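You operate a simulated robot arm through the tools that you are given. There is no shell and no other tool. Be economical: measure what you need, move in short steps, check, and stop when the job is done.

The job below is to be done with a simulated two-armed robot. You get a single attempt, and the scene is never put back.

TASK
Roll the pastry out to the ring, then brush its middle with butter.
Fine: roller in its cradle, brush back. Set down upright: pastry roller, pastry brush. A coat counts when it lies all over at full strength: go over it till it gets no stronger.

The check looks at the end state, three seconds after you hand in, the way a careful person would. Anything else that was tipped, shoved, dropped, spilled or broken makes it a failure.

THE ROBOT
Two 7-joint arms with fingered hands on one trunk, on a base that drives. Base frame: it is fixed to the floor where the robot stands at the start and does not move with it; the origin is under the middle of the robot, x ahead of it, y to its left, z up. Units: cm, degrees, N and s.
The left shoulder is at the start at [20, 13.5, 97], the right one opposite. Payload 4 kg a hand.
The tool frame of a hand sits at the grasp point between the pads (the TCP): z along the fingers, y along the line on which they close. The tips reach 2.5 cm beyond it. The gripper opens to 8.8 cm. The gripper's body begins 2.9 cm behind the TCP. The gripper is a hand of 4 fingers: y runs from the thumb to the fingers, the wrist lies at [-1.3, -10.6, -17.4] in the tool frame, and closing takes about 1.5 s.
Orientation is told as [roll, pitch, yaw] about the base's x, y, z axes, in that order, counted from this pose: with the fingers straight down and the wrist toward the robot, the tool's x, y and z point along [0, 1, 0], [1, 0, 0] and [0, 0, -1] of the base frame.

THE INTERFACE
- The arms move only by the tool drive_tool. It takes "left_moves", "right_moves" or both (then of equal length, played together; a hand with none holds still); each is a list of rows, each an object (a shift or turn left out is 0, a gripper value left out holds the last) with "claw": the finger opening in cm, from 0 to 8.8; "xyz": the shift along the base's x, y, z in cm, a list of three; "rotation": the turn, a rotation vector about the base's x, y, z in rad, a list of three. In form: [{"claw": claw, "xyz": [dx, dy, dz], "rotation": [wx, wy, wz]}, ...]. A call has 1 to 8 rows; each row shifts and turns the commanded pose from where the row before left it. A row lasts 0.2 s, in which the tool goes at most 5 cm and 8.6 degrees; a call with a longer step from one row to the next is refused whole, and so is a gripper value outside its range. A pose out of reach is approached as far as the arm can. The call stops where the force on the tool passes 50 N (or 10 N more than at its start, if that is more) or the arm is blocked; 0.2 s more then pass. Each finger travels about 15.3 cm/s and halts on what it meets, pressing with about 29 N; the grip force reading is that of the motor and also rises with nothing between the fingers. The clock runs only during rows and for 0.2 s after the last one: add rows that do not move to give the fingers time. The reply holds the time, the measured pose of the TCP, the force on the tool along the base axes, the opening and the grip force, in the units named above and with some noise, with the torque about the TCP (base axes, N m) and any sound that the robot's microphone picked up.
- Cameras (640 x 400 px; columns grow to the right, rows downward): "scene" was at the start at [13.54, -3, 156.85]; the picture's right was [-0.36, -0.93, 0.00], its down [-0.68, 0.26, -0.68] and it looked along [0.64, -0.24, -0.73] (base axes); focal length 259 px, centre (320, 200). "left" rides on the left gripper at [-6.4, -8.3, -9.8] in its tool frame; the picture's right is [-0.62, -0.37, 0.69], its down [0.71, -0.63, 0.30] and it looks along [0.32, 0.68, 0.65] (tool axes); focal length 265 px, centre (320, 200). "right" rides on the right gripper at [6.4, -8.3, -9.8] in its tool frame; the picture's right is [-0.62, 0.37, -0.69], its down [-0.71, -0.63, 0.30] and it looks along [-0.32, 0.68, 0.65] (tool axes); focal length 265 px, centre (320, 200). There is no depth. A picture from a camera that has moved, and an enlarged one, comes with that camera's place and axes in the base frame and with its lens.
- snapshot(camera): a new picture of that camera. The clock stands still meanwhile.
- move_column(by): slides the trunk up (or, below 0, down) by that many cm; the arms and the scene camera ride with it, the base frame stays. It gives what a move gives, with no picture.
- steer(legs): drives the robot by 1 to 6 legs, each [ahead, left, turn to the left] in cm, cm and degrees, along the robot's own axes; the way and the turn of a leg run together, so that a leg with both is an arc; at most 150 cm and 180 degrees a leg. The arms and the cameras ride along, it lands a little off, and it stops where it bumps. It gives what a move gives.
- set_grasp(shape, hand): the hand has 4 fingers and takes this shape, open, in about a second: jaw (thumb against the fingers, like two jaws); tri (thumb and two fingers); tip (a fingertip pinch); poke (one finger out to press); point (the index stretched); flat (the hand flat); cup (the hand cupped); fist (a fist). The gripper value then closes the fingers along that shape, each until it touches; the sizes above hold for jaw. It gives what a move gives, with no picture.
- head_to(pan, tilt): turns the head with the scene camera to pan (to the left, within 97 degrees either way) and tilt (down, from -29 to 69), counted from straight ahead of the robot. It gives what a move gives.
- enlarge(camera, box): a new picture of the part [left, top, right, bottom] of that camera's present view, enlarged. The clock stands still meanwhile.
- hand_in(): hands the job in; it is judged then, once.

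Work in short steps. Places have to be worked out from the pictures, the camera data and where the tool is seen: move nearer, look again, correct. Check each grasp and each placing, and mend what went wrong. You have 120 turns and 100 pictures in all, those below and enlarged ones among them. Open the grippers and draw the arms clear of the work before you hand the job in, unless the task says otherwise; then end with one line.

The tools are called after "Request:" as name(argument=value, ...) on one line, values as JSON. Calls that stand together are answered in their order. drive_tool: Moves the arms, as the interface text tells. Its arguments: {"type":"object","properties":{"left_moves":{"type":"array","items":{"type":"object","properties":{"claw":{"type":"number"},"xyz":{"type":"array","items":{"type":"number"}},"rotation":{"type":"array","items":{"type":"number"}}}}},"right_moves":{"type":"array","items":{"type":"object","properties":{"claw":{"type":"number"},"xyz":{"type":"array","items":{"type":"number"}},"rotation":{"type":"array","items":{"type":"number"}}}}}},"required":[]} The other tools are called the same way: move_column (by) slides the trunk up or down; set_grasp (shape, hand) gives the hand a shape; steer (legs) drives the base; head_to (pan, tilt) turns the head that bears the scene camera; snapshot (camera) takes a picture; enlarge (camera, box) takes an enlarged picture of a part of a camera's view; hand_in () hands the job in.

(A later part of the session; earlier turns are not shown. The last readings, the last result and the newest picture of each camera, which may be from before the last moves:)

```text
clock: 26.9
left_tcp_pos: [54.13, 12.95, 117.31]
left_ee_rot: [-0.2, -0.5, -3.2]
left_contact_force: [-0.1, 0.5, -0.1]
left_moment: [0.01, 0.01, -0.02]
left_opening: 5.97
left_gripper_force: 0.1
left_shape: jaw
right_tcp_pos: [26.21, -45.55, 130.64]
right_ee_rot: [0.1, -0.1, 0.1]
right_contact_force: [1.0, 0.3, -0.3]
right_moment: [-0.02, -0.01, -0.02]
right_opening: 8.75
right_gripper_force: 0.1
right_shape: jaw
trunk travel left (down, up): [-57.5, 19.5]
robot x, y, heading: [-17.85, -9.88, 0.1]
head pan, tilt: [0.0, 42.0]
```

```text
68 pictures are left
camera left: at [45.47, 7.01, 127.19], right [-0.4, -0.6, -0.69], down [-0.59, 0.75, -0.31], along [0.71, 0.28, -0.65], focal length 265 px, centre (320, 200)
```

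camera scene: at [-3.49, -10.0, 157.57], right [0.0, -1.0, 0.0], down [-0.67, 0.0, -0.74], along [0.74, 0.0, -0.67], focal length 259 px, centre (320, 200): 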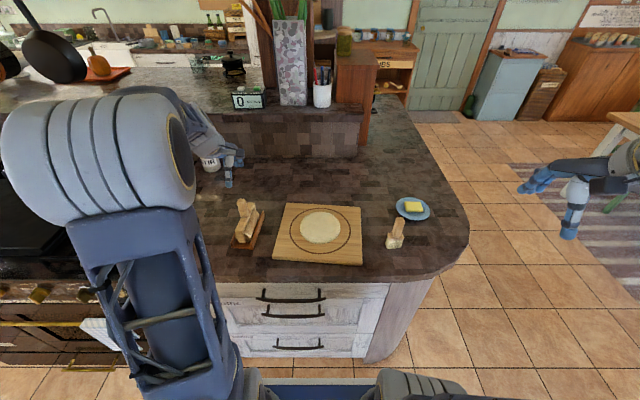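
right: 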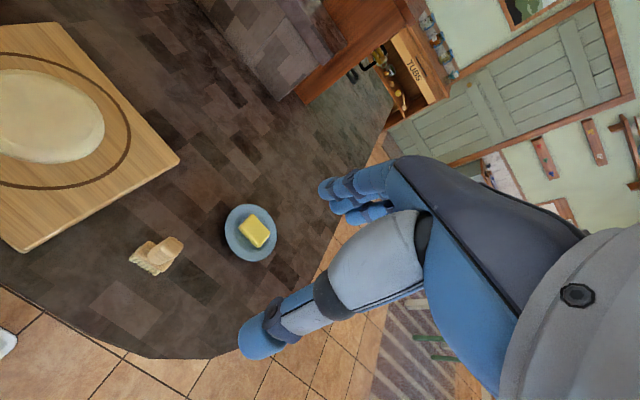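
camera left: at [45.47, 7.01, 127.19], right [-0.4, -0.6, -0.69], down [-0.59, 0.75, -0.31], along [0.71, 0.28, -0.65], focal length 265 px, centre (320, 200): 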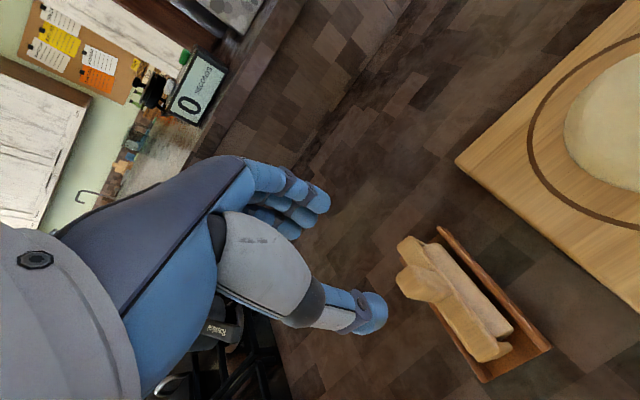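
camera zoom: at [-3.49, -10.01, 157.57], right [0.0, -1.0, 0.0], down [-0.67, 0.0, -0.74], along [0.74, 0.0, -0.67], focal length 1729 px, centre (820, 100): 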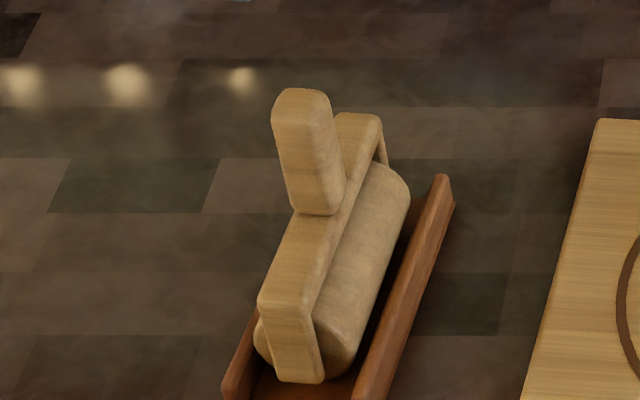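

The roller stands upright in its cradle. Now I'll turn the hand 90° so the wrist lies to the left and the fingers close across the roller.

Request:
drive_tool(left_moves=[{"xyz": [0, 0, 1], "rotation": [0, 0, -0.143], "claw": 8}, {"rotation": [0, 0, -0.143]}, {"rotation": [0, 0, -0.143]}, {"rotation": [0, 0, -0.143]}, {"rotation": [0, 0, -0.143]}, {"rotation": [0, 0, -0.143]}, {"rotation": [0, 0, -0.143]}, {"rotation": [0, 0, -0.143]}])

Request:
drive_tool(left_moves=[{"rotation": [0, 0, -0.143]}, {"rotation": [0, 0, -0.143]}, {"rotation": [0, 0, -0.143]}, {"xyz": [0, 0.7, -1]}, {}])

Request:
snapshot(camera="left")

Request:
snapshot(camera="scene")

```text
clock: 28.7
left_tcp_pos: [54.25, 12.89, 118.46]
left_ee_rot: [0.0, -0.4, -68.9]
left_contact_force: [0.1, 0.5, 0.3]
left_moment: [0.02, 0.0, -0.02]
left_opening: 7.96
left_gripper_force: 0.0
left_shape: jaw
right_tcp_pos: [26.07, -45.58, 130.68]
right_ee_rot: [0.0, 0.0, 0.1]
right_contact_force: [0.1, 0.2, -1.3]
right_moment: [0.01, -0.02, -0.01]
right_opening: 8.77
right_gripper_force: 0.1
right_shape: jaw
trunk travel left (down, up): [-57.5, 19.5]
robot x, y, heading: [-18.3, -9.95, 0.1]
head pan, tilt: [0.0, 42.0]
```

```text
clock: 29.9
left_tcp_pos: [54.14, 13.61, 117.26]
left_ee_rot: [0.0, -0.2, -93.3]
left_contact_force: [0.0, 1.2, 0.0]
left_moment: [-0.03, -0.01, -0.02]
left_opening: 7.97
left_gripper_force: 0.0
left_shape: jaw
right_tcp_pos: [26.13, -45.53, 130.66]
right_ee_rot: [0.0, 0.0, 0.2]
right_contact_force: [0.1, -0.1, -0.5]
right_moment: [0.02, 0.02, 0.01]
right_opening: 8.74
right_gripper_force: 0.1
right_shape: jaw
trunk travel left (down, up): [-57.5, 19.5]
robot x, y, heading: [-18.19, -9.77, 0.3]
head pan, tilt: [0.0, 42.0]
```

```text
67 pictures are left
camera left: at [48.23, 22.38, 127.15], right [-0.6, 0.4, -0.69], down [0.75, 0.58, -0.31], along [0.28, -0.71, -0.65], focal length 265 px, centre (320, 200)
```

left: 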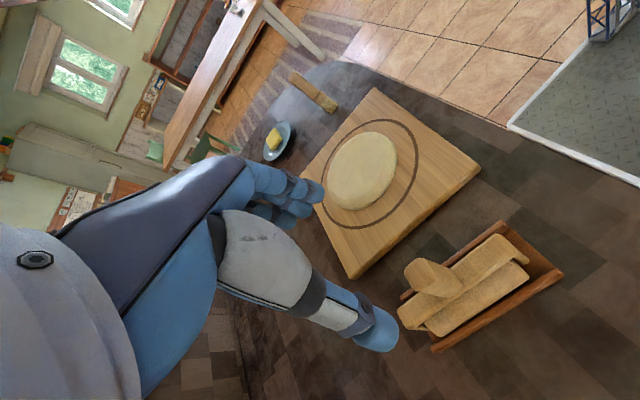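

```text
66 pictures are left
camera scene: at [-3.49, -10.0, 157.57], right [0.0, -1.0, 0.0], down [-0.67, 0.0, -0.74], along [0.74, 0.0, -0.67], focal length 259 px, centre (320, 200)
```

scene: 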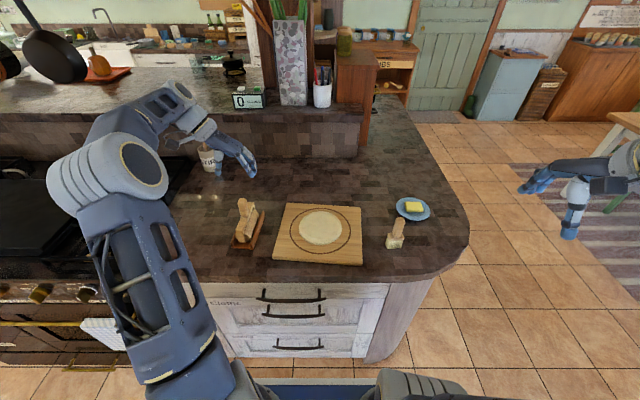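

The hand is turned and the handle lies straight below. I'll descend with a force check.

Request:
drive_tool(left_moves=[{"xyz": [0, 0.25, -3]}, {"xyz": [0, 0, -3]}, {"xyz": [0, 0, -3]}, {"xyz": [0, 0, -3]}, {"xyz": [0, 0, -2]}, {"xyz": [0, 0, -1]}, {}])

Request:
snapshot(camera="left")

Request:
enlarge(camera="scene", box=[205, 175, 285, 255])

```text
clock: 31.5
left_tcp_pos: [54.08, 13.78, 102.26]
left_ee_rot: [0.0, -0.2, -93.4]
left_contact_force: [-1.0, 0.4, 0.2]
left_moment: [-0.04, -0.02, -0.01]
left_opening: 8.0
left_gripper_force: 0.1
left_shape: jaw
right_tcp_pos: [26.03, -45.44, 130.78]
right_ee_rot: [0.1, 0.0, 0.1]
right_contact_force: [-0.4, -0.5, 0.5]
right_moment: [-0.02, 0.01, -0.03]
right_opening: 8.77
right_gripper_force: 0.0
right_shape: jaw
trunk travel left (down, up): [-57.5, 19.5]
robot x, y, heading: [-18.4, -9.87, -0.3]
head pan, tilt: [0.0, 42.0]
```

```text
65 pictures are left
camera left: at [48.27, 22.54, 112.23], right [-0.6, 0.4, -0.7], down [0.75, 0.59, -0.31], along [0.28, -0.71, -0.65], focal length 265 px, centre (320, 200)
```

left: 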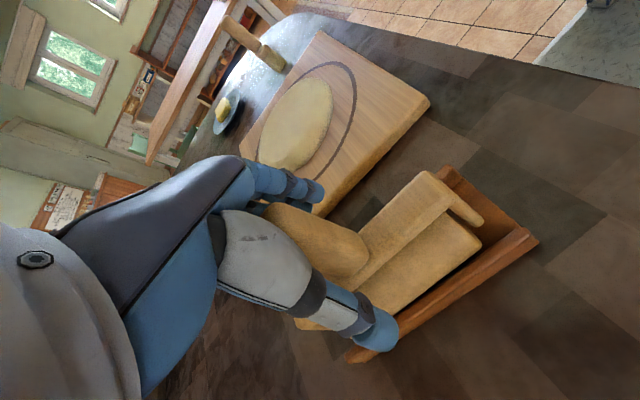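

```text
5.00 times, centred on (245, 215) of scene
camera zoom: at [-3.49, -9.99, 157.57], right [0.0, -1.0, 0.0], down [-0.67, 0.0, -0.74], along [0.74, 0.0, -0.67], focal length 1297 px, centre (695, 125)
```

zoom: 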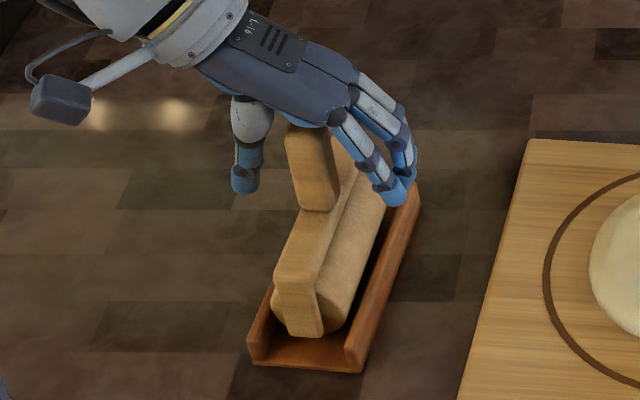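

The fingers straddle the handle across the rolling direction and the palm is close to the handle top. I'll close the fingers now.

Request:
drive_tool(left_moves=[{"claw": 0}, {}, {}, {}, {}, {}, {}, {}])

Request:
drive_tool(left_moves=[{"xyz": [0, 0, 2]}, {"xyz": [0, 0, 3]}, {"xyz": [0, 0, 3]}, {"xyz": [0, -1, 2]}, {"xyz": [0, -3, 0]}, {"xyz": [0, -4, 0], "rotation": [0, 0, 0.03]}, {"xyz": [0, -4, 0], "rotation": [0, 0, 0.03]}])

Request:
snapshot(camera="left")

Request:
enlarge(camera="scene", box=[210, 160, 370, 280])

```text
clock: 33.3
left_tcp_pos: [54.22, 13.73, 102.51]
left_ee_rot: [0.0, -0.2, -93.4]
left_contact_force: [-0.1, -0.1, 0.4]
left_moment: [0.0, 0.02, 0.02]
left_opening: 1.89
left_gripper_force: 28.6
left_shape: jaw
right_tcp_pos: [26.09, -45.58, 130.61]
right_ee_rot: [0.0, 0.0, 0.2]
right_contact_force: [0.7, -0.8, -0.2]
right_moment: [-0.04, -0.03, 0.0]
right_opening: 8.75
right_gripper_force: 0.1
right_shape: jaw
trunk travel left (down, up): [-57.5, 19.5]
robot x, y, heading: [-17.78, -9.57, -0.1]
head pan, tilt: [0.0, 42.0]
```

```text
clock: 34.9
left_tcp_pos: [54.11, 1.74, 112.46]
left_ee_rot: [0.0, -0.3, -89.8]
left_contact_force: [-0.2, 0.5, -2.6]
left_moment: [-0.02, 0.02, 0.03]
left_opening: 1.87
left_gripper_force: 28.5
left_shape: jaw
right_tcp_pos: [26.13, -45.44, 130.68]
right_ee_rot: [0.1, 0.0, 0.3]
right_contact_force: [0.1, 0.0, 0.7]
right_moment: [0.01, 0.0, 0.0]
right_opening: 8.77
right_gripper_force: 0.0
right_shape: jaw
trunk travel left (down, up): [-57.5, 19.5]
robot x, y, heading: [-18.26, -9.86, 0.2]
head pan, tilt: [0.0, 42.0]
```

```text
63 pictures are left
camera left: at [47.6, 10.17, 122.29], right [-0.62, 0.36, -0.69], down [0.71, 0.63, -0.31], along [0.33, -0.69, -0.65], focal length 265 px, centre (320, 200)
```

left: 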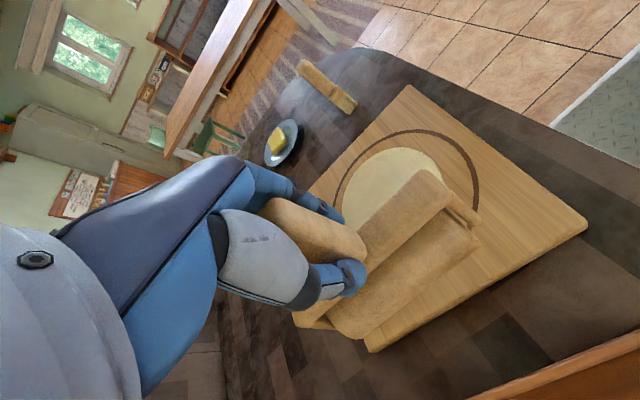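

```text
3.33 times, centred on (290, 220) of scene
camera zoom: at [-3.48, -9.95, 157.57], right [0.0, -1.0, 0.0], down [-0.67, 0.0, -0.74], along [0.74, 0.0, -0.67], focal length 864 px, centre (420, 133)
```

zoom: 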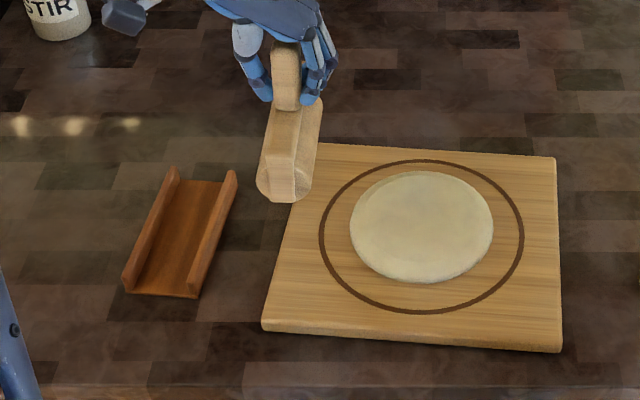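

The grip is solid and the camera view clear. I'll go over the pastry centre and down to light contact.

Request:
drive_tool(left_moves=[{"xyz": [-0.5, -4, 0]}, {"xyz": [-0.5, -4, 0]}, {"xyz": [-0.4, -3.8, 0]}, {"xyz": [0, 0, -3]}, {"xyz": [0, 0, -2.5]}, {"xyz": [0, 0, -1]}, {}])

Request:
drive_tool(left_moves=[{"xyz": [0, 0, -0.4]}, {}])

Request:
drive_tool(left_moves=[{"xyz": [0, 0, -0.3]}, {}])

```text
clock: 36.5
left_tcp_pos: [52.68, -9.97, 105.86]
left_ee_rot: [0.1, -0.3, -89.9]
left_contact_force: [1.0, -0.4, -1.3]
left_moment: [-0.02, -0.01, 0.03]
left_opening: 1.86
left_gripper_force: 29.0
left_shape: jaw
right_tcp_pos: [26.01, -45.51, 130.71]
right_ee_rot: [0.0, 0.1, 0.2]
right_contact_force: [0.8, -0.1, -0.2]
right_moment: [0.03, 0.0, -0.01]
right_opening: 8.77
right_gripper_force: 0.1
right_shape: jaw
trunk travel left (down, up): [-57.5, 19.5]
robot x, y, heading: [-18.15, -9.59, -0.1]
head pan, tilt: [0.0, 42.0]
```

```text
clock: 37.1
left_tcp_pos: [52.79, -10.07, 105.53]
left_ee_rot: [0.1, -0.5, -89.9]
left_contact_force: [-1.3, 0.8, 16.8]
left_moment: [0.15, 0.05, -0.02]
left_opening: 1.98
left_gripper_force: 29.5
left_shape: jaw
right_tcp_pos: [26.07, -45.49, 130.57]
right_ee_rot: [0.0, 0.0, 0.2]
right_contact_force: [0.0, -0.5, -1.4]
right_moment: [-0.01, 0.0, 0.02]
right_opening: 8.75
right_gripper_force: 0.0
right_shape: jaw
trunk travel left (down, up): [-57.5, 19.5]
robot x, y, heading: [-18.28, -10.38, 0.4]
head pan, tilt: [0.0, 42.0]
```

```text
clock: 37.7
left_tcp_pos: [52.77, -10.03, 105.35]
left_ee_rot: [0.2, -0.5, -89.9]
left_contact_force: [-2.2, -0.1, 41.5]
left_moment: [0.23, 0.08, 0.02]
left_opening: 2.15
left_gripper_force: 28.8
left_shape: jaw
right_tcp_pos: [26.12, -45.61, 130.7]
right_ee_rot: [-0.1, 0.0, 0.1]
right_contact_force: [-0.6, 0.2, -0.1]
right_moment: [-0.02, -0.02, 0.0]
right_opening: 8.76
right_gripper_force: 0.1
right_shape: jaw
trunk travel left (down, up): [-57.5, 19.5]
robot x, y, heading: [-17.89, -9.5, -0.1]
head pan, tilt: [0.0, 42.0]
```

That's a firm 41 N, so I'll ease up slightly and roll back and forth.

Request:
drive_tool(left_moves=[{"xyz": [0, 0, 0.15]}, {"xyz": [0, 1.5, 0]}, {"xyz": [0, 1.5, 0]}, {"xyz": [0, 1.5, 0]}, {"xyz": [0, -1.5, 0]}, {"xyz": [0, -1.5, 0]}, {"xyz": [0, -1.5, 0]}])

Request:
drive_tool(left_moves=[{"xyz": [0, -1.5, 0]}, {"xyz": [0, -1.5, 0]}, {"xyz": [0, -1.5, 0]}, {"xyz": [0, 1.5, 0]}, {"xyz": [0, 1.5, 0]}, {"xyz": [0, 1.5, 0]}])

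Request:
enlarge(camera="scene", box=[240, 160, 400, 280])

Request:
snapshot(camera="left")

```text
clock: 39.3
left_tcp_pos: [52.76, -9.9, 105.27]
left_ee_rot: [-0.1, -0.3, -89.9]
left_contact_force: [0.7, 2.0, 4.6]
left_moment: [0.1, 0.02, 0.0]
left_opening: 2.14
left_gripper_force: 28.4
left_shape: jaw
right_tcp_pos: [26.15, -45.57, 130.68]
right_ee_rot: [0.0, 0.0, 0.1]
right_contact_force: [-0.1, -0.5, 0.2]
right_moment: [-0.01, -0.03, -0.04]
right_opening: 8.79
right_gripper_force: 0.1
right_shape: jaw
trunk travel left (down, up): [-57.5, 19.5]
robot x, y, heading: [-18.19, -9.96, 0.2]
head pan, tilt: [0.0, 42.0]
```

```text
clock: 40.7
left_tcp_pos: [52.86, -10.02, 105.23]
left_ee_rot: [0.1, -0.3, -89.9]
left_contact_force: [0.0, -1.2, -2.3]
left_moment: [-0.03, 0.04, 0.03]
left_opening: 2.02
left_gripper_force: 28.8
left_shape: jaw
right_tcp_pos: [26.16, -45.57, 130.6]
right_ee_rot: [0.0, 0.1, 0.0]
right_contact_force: [-0.2, -0.5, -0.8]
right_moment: [0.03, -0.03, 0.0]
right_opening: 8.78
right_gripper_force: 0.1
right_shape: jaw
trunk travel left (down, up): [-57.5, 19.5]
robot x, y, heading: [-18.05, -9.95, 0.1]
head pan, tilt: [0.0, 42.0]
```

```text
3.33 times, centred on (320, 220) of scene
camera zoom: at [-3.48, -10.01, 157.57], right [0.0, -1.0, 0.0], down [-0.67, 0.0, -0.74], along [0.74, 0.0, -0.67], focal length 864 px, centre (320, 133)
```

zoom: 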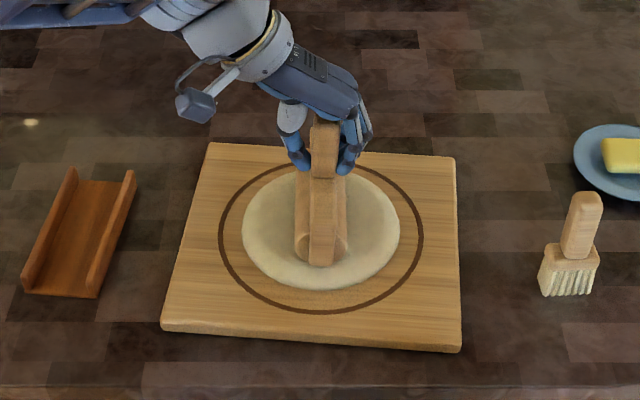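

```text
60 pictures are left
camera left: at [46.38, -1.46, 115.13], right [-0.62, 0.36, -0.69], down [0.71, 0.63, -0.31], along [0.33, -0.69, -0.65], focal length 265 px, centre (320, 200)
```

left: 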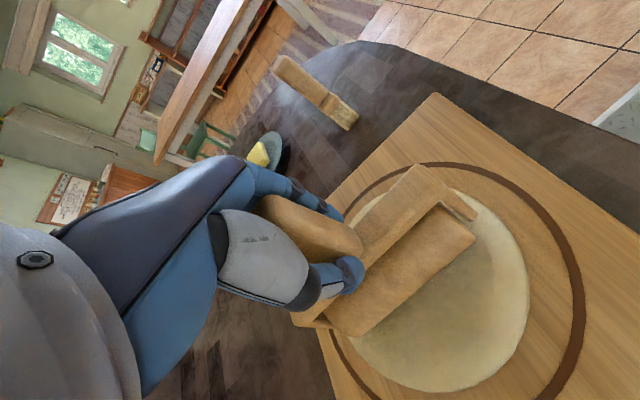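

It's working well: the pastry is 158 px against the ring's 203. I'll lower 0.25 and repeat with longer strokes.

Request:
drive_tool(left_moves=[{"xyz": [0, 0, -0.25]}, {"xyz": [0, 1.5, 0]}, {"xyz": [0, 1.5, 0]}, {"xyz": [0, 2, 0]}, {"xyz": [0, -2, 0]}, {"xyz": [0, -1.5, 0]}, {"xyz": [0, -1.5, 0]}])

Request:
drive_tool(left_moves=[{"xyz": [0, -1.5, 0]}, {"xyz": [0, -1.5, 0]}, {"xyz": [0, -2, 0]}, {"xyz": [0, 2, 0]}, {"xyz": [0, 1.5, 0]}, {"xyz": [0, 1.5, 0]}])

Request:
enlarge(camera="scene", box=[240, 160, 400, 280])

```text
clock: 42.3
left_tcp_pos: [52.79, -9.89, 105.01]
left_ee_rot: [0.0, -0.3, -90.0]
left_contact_force: [-0.3, 0.0, -1.6]
left_moment: [0.01, 0.01, 0.03]
left_opening: 2.05
left_gripper_force: 28.7
left_shape: jaw
right_tcp_pos: [26.1, -45.53, 130.6]
right_ee_rot: [0.0, 0.1, 0.2]
right_contact_force: [0.4, 0.7, 0.0]
right_moment: [-0.03, -0.03, -0.03]
right_opening: 8.77
right_gripper_force: 0.0
right_shape: jaw
trunk travel left (down, up): [-57.5, 19.5]
robot x, y, heading: [-18.06, -10.2, 0.4]
head pan, tilt: [0.0, 42.0]
```

```text
clock: 43.7
left_tcp_pos: [52.91, -10.14, 104.99]
left_ee_rot: [0.1, -0.4, -90.0]
left_contact_force: [-0.8, -0.8, -2.4]
left_moment: [0.02, -0.03, -0.01]
left_opening: 2.03
left_gripper_force: 29.4
left_shape: jaw
right_tcp_pos: [26.08, -45.49, 130.6]
right_ee_rot: [0.0, 0.0, 0.2]
right_contact_force: [0.6, 0.5, 0.5]
right_moment: [0.02, 0.04, 0.02]
right_opening: 8.77
right_gripper_force: 0.1
right_shape: jaw
trunk travel left (down, up): [-57.5, 19.5]
robot x, y, heading: [-17.95, -10.16, 0.1]
head pan, tilt: [0.0, 42.0]
```

```text
3.33 times, centred on (320, 220) of scene
camera zoom: at [-3.48, -10.02, 157.56], right [0.0, -1.0, 0.0], down [-0.67, 0.0, -0.74], along [0.74, 0.0, -0.67], focal length 864 px, centre (320, 133)
```

zoom: 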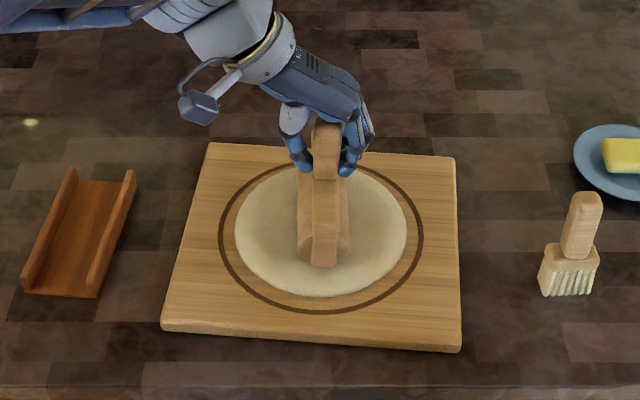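

It's now 172 px of ~200, still round and centred. I'll go another 0.2 lower.

Request:
drive_tool(left_moves=[{"xyz": [0, 0, -0.2]}, {"xyz": [0, 2, 0]}, {"xyz": [0, 2, 0]}, {"xyz": [0, 2, 0]}, {"xyz": [0, -2, 0]}, {"xyz": [0, -2, 0]}, {"xyz": [0, -2, 0]}])

Request:
drive_tool(left_moves=[{"xyz": [0, -2, 0]}, {"xyz": [0, -2, 0]}, {"xyz": [0, -2, 0]}, {"xyz": [0, 2, 0]}, {"xyz": [0, 2, 0]}, {"xyz": [0, 2, 0]}])

Request:
enlarge(camera="scene", box=[240, 160, 400, 280])

```text
clock: 45.3
left_tcp_pos: [52.83, -9.98, 104.73]
left_ee_rot: [0.0, -0.2, -89.9]
left_contact_force: [-0.5, -0.2, -1.8]
left_moment: [0.01, 0.04, 0.03]
left_opening: 2.04
left_gripper_force: 28.9
left_shape: jaw
right_tcp_pos: [26.15, -45.43, 130.57]
right_ee_rot: [0.0, 0.1, 0.2]
right_contact_force: [0.4, -0.9, -0.1]
right_moment: [-0.02, 0.0, 0.02]
right_opening: 8.76
right_gripper_force: 0.1
right_shape: jaw
trunk travel left (down, up): [-57.5, 19.5]
robot x, y, heading: [-17.87, -9.95, 0.2]
head pan, tilt: [0.0, 42.0]
```

```text
clock: 46.7
left_tcp_pos: [52.87, -9.94, 104.79]
left_ee_rot: [0.0, -0.2, -90.0]
left_contact_force: [-0.2, -0.2, -1.7]
left_moment: [0.05, 0.0, 0.02]
left_opening: 2.05
left_gripper_force: 29.5
left_shape: jaw
right_tcp_pos: [26.15, -45.56, 130.64]
right_ee_rot: [0.0, 0.0, 0.1]
right_contact_force: [-0.8, -0.8, 0.3]
right_moment: [0.0, 0.01, 0.01]
right_opening: 8.73
right_gripper_force: 0.0
right_shape: jaw
trunk travel left (down, up): [-57.5, 19.5]
robot x, y, heading: [-18.0, -9.54, 0.3]
head pan, tilt: [0.0, 42.0]
```

```text
3.33 times, centred on (320, 220) of scene
camera zoom: at [-3.48, -10.02, 157.57], right [0.0, -1.0, 0.0], down [-0.67, 0.0, -0.74], along [0.74, 0.0, -0.67], focal length 864 px, centre (320, 133)
```

zoom: 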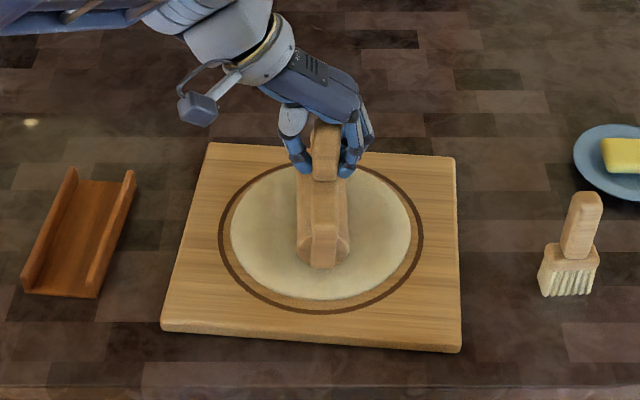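

It's at 180 of ~200. I'll go another 0.2 lower.

Request:
drive_tool(left_moves=[{"xyz": [0, 0, -0.2]}, {"xyz": [0, 2, 0]}, {"xyz": [0, 2, 0]}, {"xyz": [0, 2, 0]}, {"xyz": [0, -2, 0]}, {"xyz": [0, -2, 0]}, {"xyz": [0, -2, 0]}])

Request:
drive_tool(left_moves=[{"xyz": [0, -2, 0]}, {"xyz": [0, -2, 0]}, {"xyz": [0, -2, 0]}, {"xyz": [0, 2, 0]}, {"xyz": [0, 2, 0]}, {"xyz": [0, 2, 0]}])

Request:
enlarge(camera="scene", box=[270, 190, 370, 270])

```text
clock: 48.3
left_tcp_pos: [52.7, -9.96, 104.58]
left_ee_rot: [0.0, -0.2, -89.8]
left_contact_force: [1.4, -0.3, 1.8]
left_moment: [-0.03, -0.07, 0.0]
left_opening: 2.03
left_gripper_force: 28.8
left_shape: jaw
right_tcp_pos: [26.07, -45.46, 130.67]
right_ee_rot: [0.0, -0.1, 0.2]
right_contact_force: [0.4, 0.0, -0.8]
right_moment: [-0.02, 0.01, 0.0]
right_opening: 8.76
right_gripper_force: 0.1
right_shape: jaw
trunk travel left (down, up): [-57.5, 19.5]
robot x, y, heading: [-18.01, -9.43, 0.0]
head pan, tilt: [0.0, 42.0]
```

```text
clock: 49.7
left_tcp_pos: [52.76, -9.85, 104.67]
left_ee_rot: [-0.1, -0.3, -89.8]
left_contact_force: [0.9, 0.8, -2.6]
left_moment: [0.01, -0.02, 0.02]
left_opening: 2.02
left_gripper_force: 29.0
left_shape: jaw
right_tcp_pos: [26.06, -45.68, 130.58]
right_ee_rot: [0.0, -0.1, 0.1]
right_contact_force: [-0.8, -0.1, -0.6]
right_moment: [0.02, -0.03, -0.01]
right_opening: 8.78
right_gripper_force: 0.1
right_shape: jaw
trunk travel left (down, up): [-57.5, 19.5]
robot x, y, heading: [-17.82, -9.88, -0.0]
head pan, tilt: [0.0, 42.0]
```

```text
5.00 times, centred on (320, 230) of scene
camera zoom: at [-3.48, -10.02, 157.57], right [0.0, -1.0, 0.0], down [-0.67, 0.0, -0.74], along [0.74, 0.0, -0.67], focal length 1297 px, centre (320, 50)
```

zoom: 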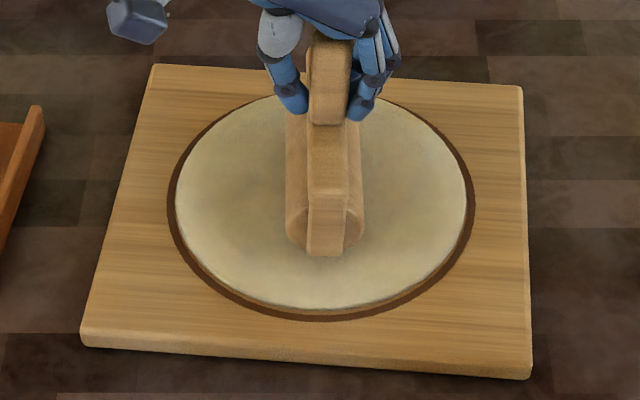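

The pastry is almost touching the ring. I'll lift off for an unobstructed look.

Request:
drive_tool(left_moves=[{"xyz": [0, 0, 2]}, {"xyz": [0, 2, 3]}, {"xyz": [0, 4, 2]}, {"xyz": [0, 4, 0]}, {"xyz": [0, 4, 0]}])

Request:
enlarge(camera="scene", box=[280, 195, 360, 265])

Request:
snapshot(camera="left")

```text
clock: 50.9
left_tcp_pos: [52.8, 3.92, 111.85]
left_ee_rot: [0.1, -0.4, -90.0]
left_contact_force: [0.4, -0.4, -2.3]
left_moment: [0.02, 0.03, -0.01]
left_opening: 2.03
left_gripper_force: 29.3
left_shape: jaw
right_tcp_pos: [26.09, -45.54, 130.65]
right_ee_rot: [0.0, 0.0, 0.1]
right_contact_force: [0.0, 0.0, -0.6]
right_moment: [0.0, 0.01, 0.0]
right_opening: 8.75
right_gripper_force: 0.0
right_shape: jaw
trunk travel left (down, up): [-57.5, 19.5]
robot x, y, heading: [-17.89, -10.21, 0.4]
head pan, tilt: [0.0, 42.0]
```

```text
5.71 times, centred on (320, 230) of scene
camera zoom: at [-3.47, -10.03, 157.57], right [0.0, -1.0, 0.0], down [-0.67, 0.0, -0.74], along [0.74, 0.0, -0.67], focal length 1482 px, centre (320, 29)
```

zoom: 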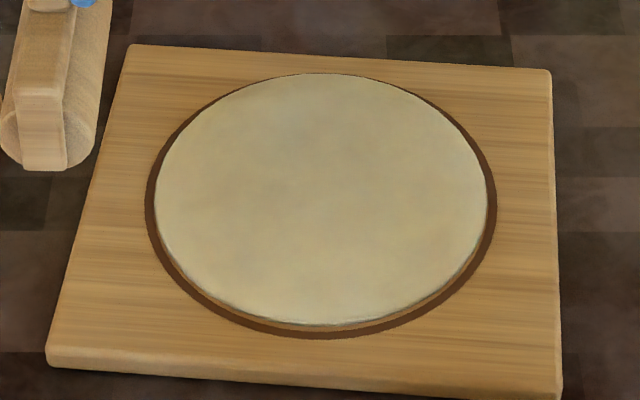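

```text
55 pictures are left
camera left: at [46.38, 12.32, 121.7], right [-0.62, 0.36, -0.69], down [0.71, 0.63, -0.31], along [0.32, -0.69, -0.65], focal length 265 px, centre (320, 200)
```

left: 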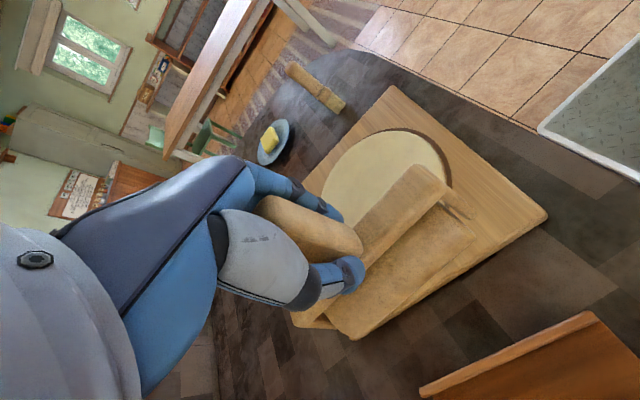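

The pastry edge sits just inside the ring line, about 3% short of mid-line. I'll make one very light extra pass only 0.06 cm lower.

Request:
drive_tool(left_moves=[{"xyz": [0, -4, 0]}, {"xyz": [0, -4, 0]}, {"xyz": [0, -4, -2]}, {"xyz": [0, -2, -3]}, {"xyz": [0, 0, -1.5]}, {"xyz": [0, 0, -0.56]}, {}])

Request:
drive_tool(left_moves=[{"xyz": [0, 2, 0]}, {"xyz": [0, 2, 0]}, {"xyz": [0, -2, 0]}, {"xyz": [0, -2, 0]}, {"xyz": [0, -2, 0]}, {"xyz": [0, -2, 0]}, {"xyz": [0, 2, 0]}, {"xyz": [0, 2, 0]}])

Request:
drive_tool(left_moves=[{"xyz": [0, 0, 2]}, {"xyz": [0, 2, 3]}, {"xyz": [0, 4, 3]}, {"xyz": [0, 4, 0]}, {"xyz": [0, 4, 0]}, {"xyz": [0.5, 4, 0], "rotation": [0, 0, -0.03]}, {"xyz": [0.5, 4, 0], "rotation": [0, 0, -0.03]}, {"xyz": [0.4, 1.7, 0]}])

Request:
enlarge(camera="scene", box=[280, 195, 360, 265])

Request:
snapshot(camera="left")

```text
clock: 52.5
left_tcp_pos: [52.78, -9.92, 104.5]
left_ee_rot: [-0.1, -0.3, -89.9]
left_contact_force: [-0.2, 0.2, -0.1]
left_moment: [0.01, 0.02, 0.03]
left_opening: 2.03
left_gripper_force: 29.2
left_shape: jaw
right_tcp_pos: [26.14, -45.38, 130.68]
right_ee_rot: [-0.1, 0.0, 0.3]
right_contact_force: [-0.2, 0.1, 0.2]
right_moment: [0.02, -0.01, 0.0]
right_opening: 8.75
right_gripper_force: 0.1
right_shape: jaw
trunk travel left (down, up): [-57.5, 19.5]
robot x, y, heading: [-17.95, -9.83, 0.3]
head pan, tilt: [0.0, 42.0]
```

```text
clock: 54.3
left_tcp_pos: [52.71, -10.14, 104.48]
left_ee_rot: [0.0, -0.3, -89.9]
left_contact_force: [-0.6, 1.7, 11.2]
left_moment: [0.22, 0.02, -0.02]
left_opening: 2.07
left_gripper_force: 29.0
left_shape: jaw
right_tcp_pos: [26.11, -45.52, 130.55]
right_ee_rot: [-0.1, 0.0, 0.1]
right_contact_force: [0.6, -0.1, 0.3]
right_moment: [0.05, -0.01, 0.01]
right_opening: 8.78
right_gripper_force: 0.1
right_shape: jaw
trunk travel left (down, up): [-57.5, 19.5]
robot x, y, heading: [-18.09, -9.89, -0.0]
head pan, tilt: [0.0, 42.0]
```

```text
clock: 56.1
left_tcp_pos: [54.19, 13.72, 112.68]
left_ee_rot: [-0.1, -0.4, -93.4]
left_contact_force: [0.6, -1.2, -2.0]
left_moment: [0.02, 0.02, -0.02]
left_opening: 2.02
left_gripper_force: 29.0
left_shape: jaw
right_tcp_pos: [26.12, -45.63, 130.57]
right_ee_rot: [0.0, 0.1, 0.2]
right_contact_force: [-0.2, -0.2, -0.4]
right_moment: [0.04, 0.02, -0.01]
right_opening: 8.77
right_gripper_force: 0.1
right_shape: jaw
trunk travel left (down, up): [-57.5, 19.5]
robot x, y, heading: [-17.62, -9.71, -0.3]
head pan, tilt: [0.0, 42.0]
```

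```text
5.71 times, centred on (320, 230) of scene
camera zoom: at [-3.48, -10.01, 157.57], right [0.0, -1.0, 0.0], down [-0.67, 0.0, -0.74], along [0.74, 0.0, -0.67], focal length 1482 px, centre (320, 29)
```

zoom: 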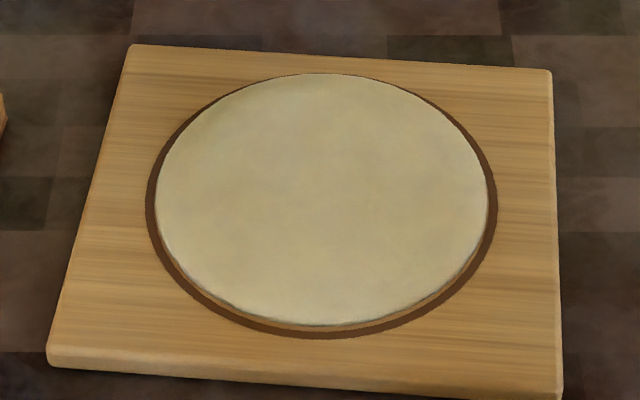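

```text
53 pictures are left
camera left: at [48.23, 22.46, 122.48], right [-0.6, 0.4, -0.69], down [0.75, 0.58, -0.31], along [0.28, -0.71, -0.65], focal length 265 px, centre (320, 200)
```

left: 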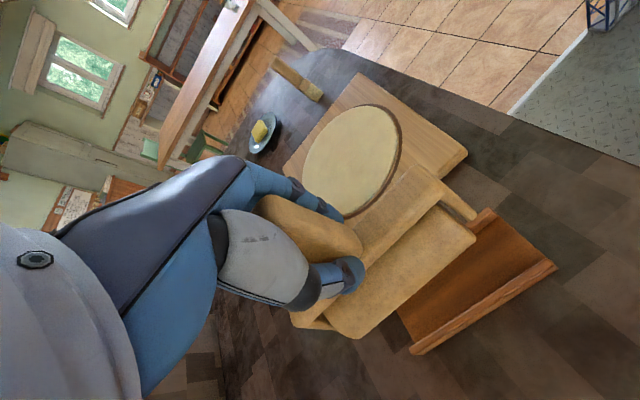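

No visible change, so the pastry seems to have stopped growing as it reached the ring line. I'll check with closer looks from both cameras.

Request:
enlarge(camera="left", box=[280, 80, 420, 220])

Request:
enlarge(camera="scene", box=[295, 235, 345, 265])

```text
2.86 times, centred on (350, 150) of left
camera zoom: at [48.23, 22.46, 122.48], right [-0.6, 0.4, -0.69], down [0.75, 0.58, -0.31], along [0.28, -0.71, -0.65], focal length 758 px, centre (234, 343)
```

zoom: 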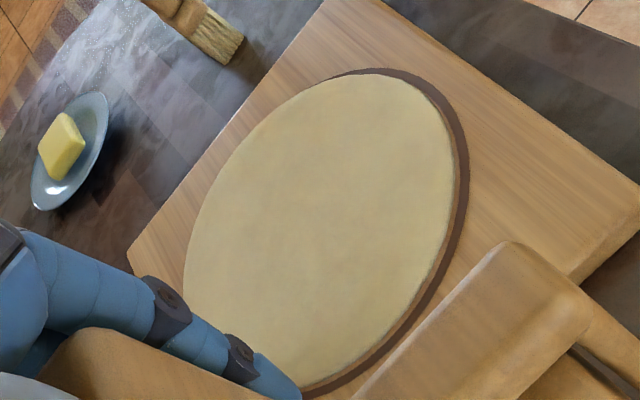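

```text
12.80 times, centred on (320, 250) of scene
camera zoom: at [-3.48, -10.01, 157.57], right [0.0, -1.0, 0.0], down [-0.67, 0.0, -0.74], along [0.74, 0.0, -0.67], focal length 3319 px, centre (320, -440)
```

zoom: 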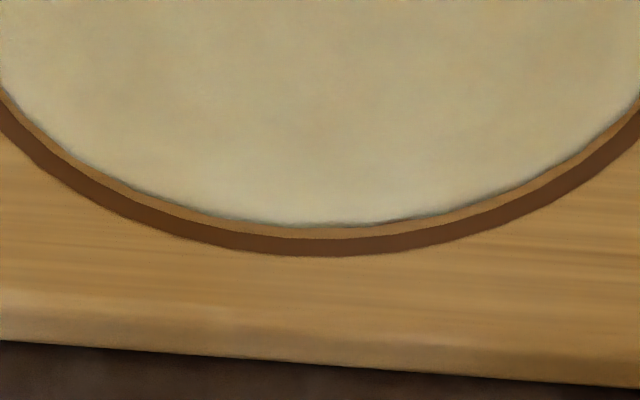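

Near side still shows a hair of wood, and the pastry is at ~97% of the ring mid-line. I'll make one more slightly firmer pass (0.06 lower) to see whether it has saturated.

Request:
drive_tool(left_moves=[{"xyz": [-0.5, -4, 0], "rotation": [0, 0, 0.03]}, {"xyz": [-0.5, -4, 0], "rotation": [0, 0, 0.03]}, {"xyz": [-0.5, -4, 0]}, {"xyz": [0, -4, 0]}, {"xyz": [0, -4, -2]}, {"xyz": [0, -3.7, -3]}, {"xyz": [0, 0, -2]}, {"xyz": [0, 0, -1.06]}])

Request:
drive_tool(left_moves=[{}, {"xyz": [0, 1.5, 0]}, {"xyz": [0, 1.5, 0]}, {"xyz": [0, 1.5, 0]}, {"xyz": [0, -1.5, 0]}, {"xyz": [0, -1.5, 0]}, {"xyz": [0, -1.5, 0]}])

Request:
drive_tool(left_moves=[{"xyz": [0, -1.5, 0]}, {"xyz": [0, -1.5, 0]}, {"xyz": [0, -1.5, 0]}, {"xyz": [0, 1.5, 0]}, {"xyz": [0, 1.5, 0]}, {"xyz": [0, 1.5, 0]}])

Request:
enlarge(camera="scene", box=[280, 195, 360, 265])

```text
clock: 57.9
left_tcp_pos: [52.71, -10.01, 104.54]
left_ee_rot: [0.0, -0.3, -89.9]
left_contact_force: [-1.1, 0.7, 1.0]
left_moment: [0.04, 0.0, 0.02]
left_opening: 2.04
left_gripper_force: 28.9
left_shape: jaw
right_tcp_pos: [26.2, -45.57, 130.69]
right_ee_rot: [0.0, 0.1, 0.1]
right_contact_force: [0.0, -0.4, 1.0]
right_moment: [0.04, 0.03, -0.02]
right_opening: 8.74
right_gripper_force: 0.0
right_shape: jaw
trunk travel left (down, up): [-57.5, 19.5]
robot x, y, heading: [-17.87, -9.96, 0.1]
head pan, tilt: [0.0, 42.0]
```

```text
clock: 59.5
left_tcp_pos: [52.53, -10.19, 104.59]
left_ee_rot: [0.0, -0.3, -89.9]
left_contact_force: [1.3, -0.3, 1.3]
left_moment: [0.0, -0.02, -0.01]
left_opening: 2.01
left_gripper_force: 28.7
left_shape: jaw
right_tcp_pos: [26.18, -45.56, 130.53]
right_ee_rot: [0.0, -0.1, 0.3]
right_contact_force: [-0.3, -0.2, 0.9]
right_moment: [-0.03, 0.02, 0.0]
right_opening: 8.73
right_gripper_force: 0.1
right_shape: jaw
trunk travel left (down, up): [-57.5, 19.5]
robot x, y, heading: [-17.92, -9.58, 0.4]
head pan, tilt: [0.0, 42.0]
```

```text
clock: 60.9
left_tcp_pos: [52.61, -10.16, 104.4]
left_ee_rot: [0.1, -0.4, -90.1]
left_contact_force: [0.6, -1.3, 12.8]
left_moment: [-0.07, 0.01, -0.03]
left_opening: 2.08
left_gripper_force: 28.8
left_shape: jaw
right_tcp_pos: [26.07, -45.61, 130.66]
right_ee_rot: [0.0, 0.0, 0.0]
right_contact_force: [-0.6, 0.2, 0.0]
right_moment: [0.02, 0.03, 0.02]
right_opening: 8.74
right_gripper_force: 0.0
right_shape: jaw
trunk travel left (down, up): [-57.5, 19.5]
robot x, y, heading: [-18.06, -10.04, 0.1]
head pan, tilt: [0.0, 42.0]
```

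```text
5.71 times, centred on (320, 230) of scene
camera zoom: at [-3.51, -10.02, 157.58], right [0.0, -1.0, 0.0], down [-0.67, 0.0, -0.74], along [0.74, 0.0, -0.67], focal length 1482 px, centre (320, 29)
```

zoom: 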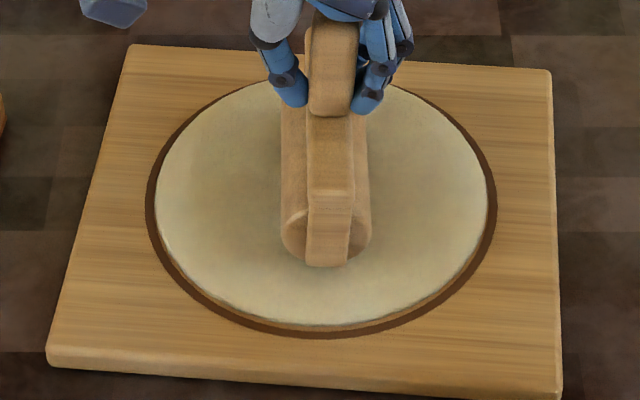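

It's still unchanged at low force. I'll add one pass at clearly higher force (0.1 lower) to settle whether it's saturated.

Request:
drive_tool(left_moves=[{"xyz": [0, 0, -0.12]}, {"xyz": [0, 1.5, 0]}, {"xyz": [0, 1.5, 0]}, {"xyz": [0, 1.5, 0]}, {}])

Request:
drive_tool(left_moves=[{"xyz": [0, -1.5, 0]}, {"xyz": [0, -1.5, 0]}, {"xyz": [0, -1.5, 0]}, {"xyz": [0, -1.5, 0]}, {"xyz": [0, -1.5, 0]}, {"xyz": [0, -1.5, 0]}, {}])

Request:
enlarge(camera="scene", box=[280, 195, 360, 265])

```text
clock: 62.1
left_tcp_pos: [52.66, -5.46, 104.41]
left_ee_rot: [0.0, -0.3, -89.9]
left_contact_force: [-0.8, 0.1, 14.9]
left_moment: [0.0, 0.03, -0.02]
left_opening: 2.1
left_gripper_force: 28.7
left_shape: jaw
right_tcp_pos: [26.03, -45.48, 130.6]
right_ee_rot: [0.0, 0.0, 0.1]
right_contact_force: [-0.6, 0.5, 0.0]
right_moment: [0.01, 0.01, 0.07]
right_opening: 8.74
right_gripper_force: 0.0
right_shape: jaw
trunk travel left (down, up): [-57.5, 19.5]
robot x, y, heading: [-18.14, -9.82, 0.1]
head pan, tilt: [0.0, 42.0]
```

```text
clock: 63.7
left_tcp_pos: [52.71, -14.49, 104.34]
left_ee_rot: [-0.1, -0.3, -89.9]
left_contact_force: [-0.4, 0.8, 9.4]
left_moment: [0.2, 0.02, 0.01]
left_opening: 2.08
left_gripper_force: 28.7
left_shape: jaw
right_tcp_pos: [26.08, -45.48, 130.65]
right_ee_rot: [-0.1, 0.0, 0.1]
right_contact_force: [0.0, -0.2, 0.0]
right_moment: [0.01, 0.0, 0.03]
right_opening: 8.76
right_gripper_force: 0.0
right_shape: jaw
trunk travel left (down, up): [-57.5, 19.5]
robot x, y, heading: [-18.3, -10.19, -0.1]
head pan, tilt: [0.0, 42.0]
```

```text
5.71 times, centred on (320, 230) of scene
camera zoom: at [-3.52, -9.99, 157.57], right [0.0, -1.0, 0.0], down [-0.67, 0.0, -0.74], along [0.74, 0.0, -0.67], focal length 1482 px, centre (320, 29)
```

zoom: 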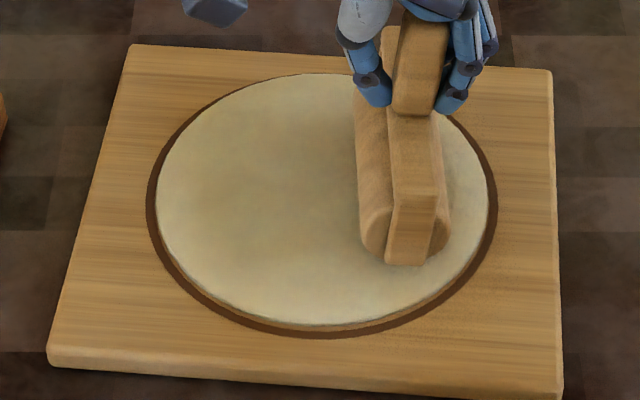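

It no longer grows under a 15 N roll, so it's fully rolled out to the ring. I'll take the roller back above the cradle.

Request:
drive_tool(left_moves=[{"xyz": [0, 0, 2.2]}, {"xyz": [0, 2, 3]}, {"xyz": [0, 4, 3]}, {"xyz": [0, 4.5, 0]}, {"xyz": [0.5, 4.5, 0]}, {"xyz": [0.5, 4.5, 0], "rotation": [0, 0, -0.03]}, {"xyz": [0.5, 4.5, 0], "rotation": [0, 0, -0.03]}, {"xyz": [0, 4.2, 0]}])

Request:
drive_tool(left_moves=[{"xyz": [0, 0, -2.5]}, {"xyz": [0, 0, -2.5]}, {}])

Request:
enlarge(camera="scene", box=[210, 180, 270, 240])

Request:
snapshot(camera="left")

```text
clock: 65.5
left_tcp_pos: [54.29, 13.55, 112.51]
left_ee_rot: [0.1, -0.2, -93.4]
left_contact_force: [-0.6, 0.2, -2.0]
left_moment: [0.0, 0.0, 0.0]
left_opening: 2.03
left_gripper_force: 28.9
left_shape: jaw
right_tcp_pos: [26.05, -45.54, 130.52]
right_ee_rot: [0.0, 0.0, 0.1]
right_contact_force: [0.1, 0.2, -0.5]
right_moment: [-0.01, 0.01, 0.01]
right_opening: 8.75
right_gripper_force: 0.3
right_shape: jaw
trunk travel left (down, up): [-57.5, 19.5]
robot x, y, heading: [-18.06, -9.71, 0.0]
head pan, tilt: [0.0, 42.0]
```

```text
clock: 66.3
left_tcp_pos: [54.2, 13.64, 107.32]
left_ee_rot: [0.0, -0.3, -93.4]
left_contact_force: [-0.4, -0.1, -3.0]
left_moment: [-0.03, 0.02, 0.0]
left_opening: 1.98
left_gripper_force: 28.6
left_shape: jaw
right_tcp_pos: [26.13, -45.43, 130.6]
right_ee_rot: [0.0, 0.1, 0.2]
right_contact_force: [-0.4, -0.9, -0.3]
right_moment: [0.01, 0.01, 0.0]
right_opening: 8.76
right_gripper_force: 0.0
right_shape: jaw
trunk travel left (down, up): [-57.5, 19.5]
robot x, y, heading: [-18.28, -9.89, 0.1]
head pan, tilt: [0.0, 42.0]
```

```text
6.67 times, centred on (240, 210) of scene
camera zoom: at [-3.48, -9.99, 157.57], right [0.0, -1.0, 0.0], down [-0.67, 0.0, -0.74], along [0.74, 0.0, -0.67], focal length 1729 px, centre (853, 133)
```

zoom: 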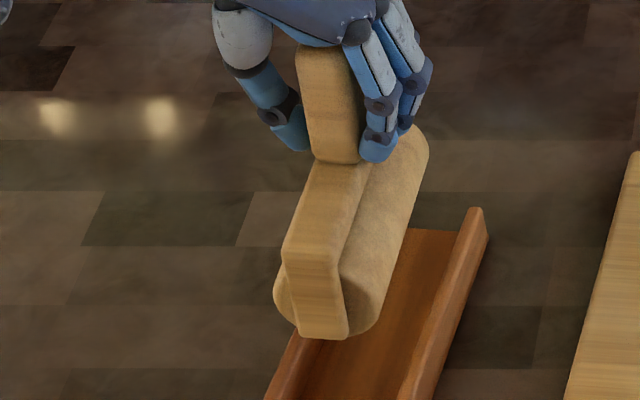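

```text
47 pictures are left
camera left: at [48.3, 22.4, 117.29], right [-0.6, 0.4, -0.69], down [0.75, 0.59, -0.31], along [0.28, -0.71, -0.65], focal length 265 px, centre (320, 200)
```

left: 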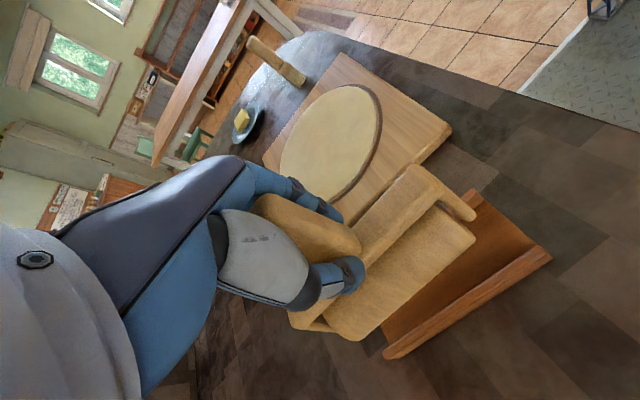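

It's aligned with the cradle, so I'll lower it in steps.

Request:
drive_tool(left_moves=[{"xyz": [0, 0.1, -1.5]}, {"xyz": [0, 0, -1.5]}, {"xyz": [0, 0, -1]}, {}])

Request:
drive_tool(left_moves=[{"xyz": [0, 0, -0.5]}, {}])

Request:
drive_tool(left_moves=[{"xyz": [0, 0, -0.3]}, {}])

Request:
enlarge(camera="scene", box=[210, 180, 270, 240])

```text
clock: 67.3
left_tcp_pos: [54.09, 13.72, 103.41]
left_ee_rot: [0.0, -0.3, -93.5]
left_contact_force: [0.8, -0.1, -2.8]
left_moment: [0.01, 0.01, -0.03]
left_opening: 2.03
left_gripper_force: 28.7
left_shape: jaw
right_tcp_pos: [26.07, -45.48, 130.61]
right_ee_rot: [0.0, -0.1, 0.2]
right_contact_force: [-0.5, 0.3, 0.0]
right_moment: [-0.01, 0.01, 0.0]
right_opening: 8.75
right_gripper_force: 0.1
right_shape: jaw
trunk travel left (down, up): [-57.5, 19.5]
robot x, y, heading: [-17.84, -9.67, 0.3]
head pan, tilt: [0.0, 42.0]
```

```text
clock: 67.9
left_tcp_pos: [54.15, 13.68, 103.0]
left_ee_rot: [0.1, -0.4, -93.4]
left_contact_force: [0.1, -0.7, -2.8]
left_moment: [-0.02, -0.03, 0.01]
left_opening: 2.01
left_gripper_force: 28.9
left_shape: jaw
right_tcp_pos: [26.19, -45.52, 130.62]
right_ee_rot: [0.0, 0.0, 0.2]
right_contact_force: [-1.0, -0.5, 0.2]
right_moment: [0.02, -0.02, 0.02]
right_opening: 8.75
right_gripper_force: 0.1
right_shape: jaw
trunk travel left (down, up): [-57.5, 19.5]
robot x, y, heading: [-18.36, -9.73, 0.2]
head pan, tilt: [0.0, 42.0]
```

```text
clock: 68.5
left_tcp_pos: [54.16, 13.78, 102.67]
left_ee_rot: [0.1, -0.3, -93.5]
left_contact_force: [-0.2, 0.5, -2.6]
left_moment: [0.03, 0.02, -0.01]
left_opening: 2.04
left_gripper_force: 29.0
left_shape: jaw
right_tcp_pos: [26.13, -45.42, 130.57]
right_ee_rot: [0.0, -0.1, 0.2]
right_contact_force: [0.7, -0.6, -0.5]
right_moment: [0.02, 0.04, 0.0]
right_opening: 8.76
right_gripper_force: 0.0
right_shape: jaw
trunk travel left (down, up): [-57.5, 19.5]
robot x, y, heading: [-18.12, -10.07, -0.1]
head pan, tilt: [0.0, 42.0]
```

```text
6.67 times, centred on (240, 210) of scene
camera zoom: at [-3.48, -9.99, 157.57], right [0.0, -1.0, 0.0], down [-0.67, 0.0, -0.74], along [0.74, 0.0, -0.67], focal length 1729 px, centre (853, 133)
```

zoom: 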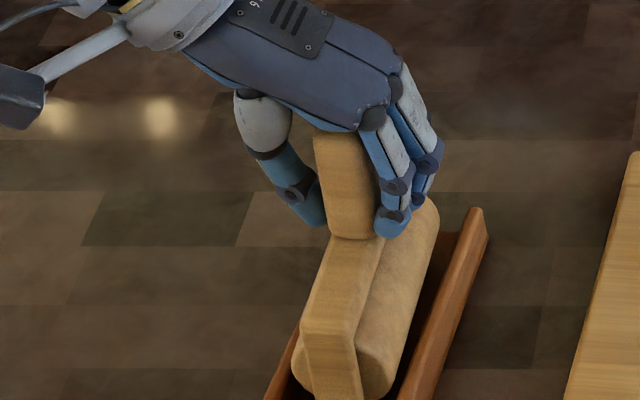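

Nearly down and between the rails; I'll step down until the floor is felt.

Request:
drive_tool(left_moves=[{"xyz": [0, 0, -0.3]}, {}])

Request:
drive_tool(left_moves=[{"xyz": [0, 0, -0.25]}, {}])

Request:
drive_tool(left_moves=[{"xyz": [0, 0, -0.2]}, {}])

```text
clock: 69.1
left_tcp_pos: [54.24, 13.79, 102.41]
left_ee_rot: [0.1, -0.3, -93.4]
left_contact_force: [-1.0, 0.3, -2.8]
left_moment: [-0.03, -0.02, 0.02]
left_opening: 2.0
left_gripper_force: 28.6
left_shape: jaw
right_tcp_pos: [26.17, -45.58, 130.63]
right_ee_rot: [0.0, 0.1, 0.2]
right_contact_force: [0.3, -0.8, 0.5]
right_moment: [-0.03, -0.05, 0.04]
right_opening: 8.76
right_gripper_force: 0.0
right_shape: jaw
trunk travel left (down, up): [-57.5, 19.5]
robot x, y, heading: [-18.01, -9.95, 0.3]
head pan, tilt: [0.0, 42.0]
```

```text
clock: 69.7
left_tcp_pos: [54.23, 13.7, 102.13]
left_ee_rot: [0.1, -0.3, -93.5]
left_contact_force: [0.3, -0.5, -2.1]
left_moment: [-0.03, 0.03, -0.05]
left_opening: 2.02
left_gripper_force: 29.0
left_shape: jaw
right_tcp_pos: [26.02, -45.59, 130.7]
right_ee_rot: [-0.1, 0.0, 0.2]
right_contact_force: [0.5, 0.3, -0.9]
right_moment: [-0.01, 0.02, 0.0]
right_opening: 8.76
right_gripper_force: 0.1
right_shape: jaw
trunk travel left (down, up): [-57.5, 19.5]
robot x, y, heading: [-18.28, -10.12, 0.0]
head pan, tilt: [0.0, 42.0]
```

```text
clock: 70.3
left_tcp_pos: [54.15, 13.76, 102.01]
left_ee_rot: [0.0, -0.3, -93.3]
left_contact_force: [0.7, -1.0, 1.8]
left_moment: [-0.06, 0.0, -0.02]
left_opening: 2.04
left_gripper_force: 28.7
left_shape: jaw
right_tcp_pos: [26.13, -45.62, 130.57]
right_ee_rot: [0.0, 0.0, 0.2]
right_contact_force: [-0.3, 1.7, -0.8]
right_moment: [-0.01, 0.04, -0.02]
right_opening: 8.76
right_gripper_force: 0.0
right_shape: jaw
trunk travel left (down, up): [-57.5, 19.5]
robot x, y, heading: [-18.08, -10.05, 0.1]
head pan, tilt: [0.0, 42.0]
```

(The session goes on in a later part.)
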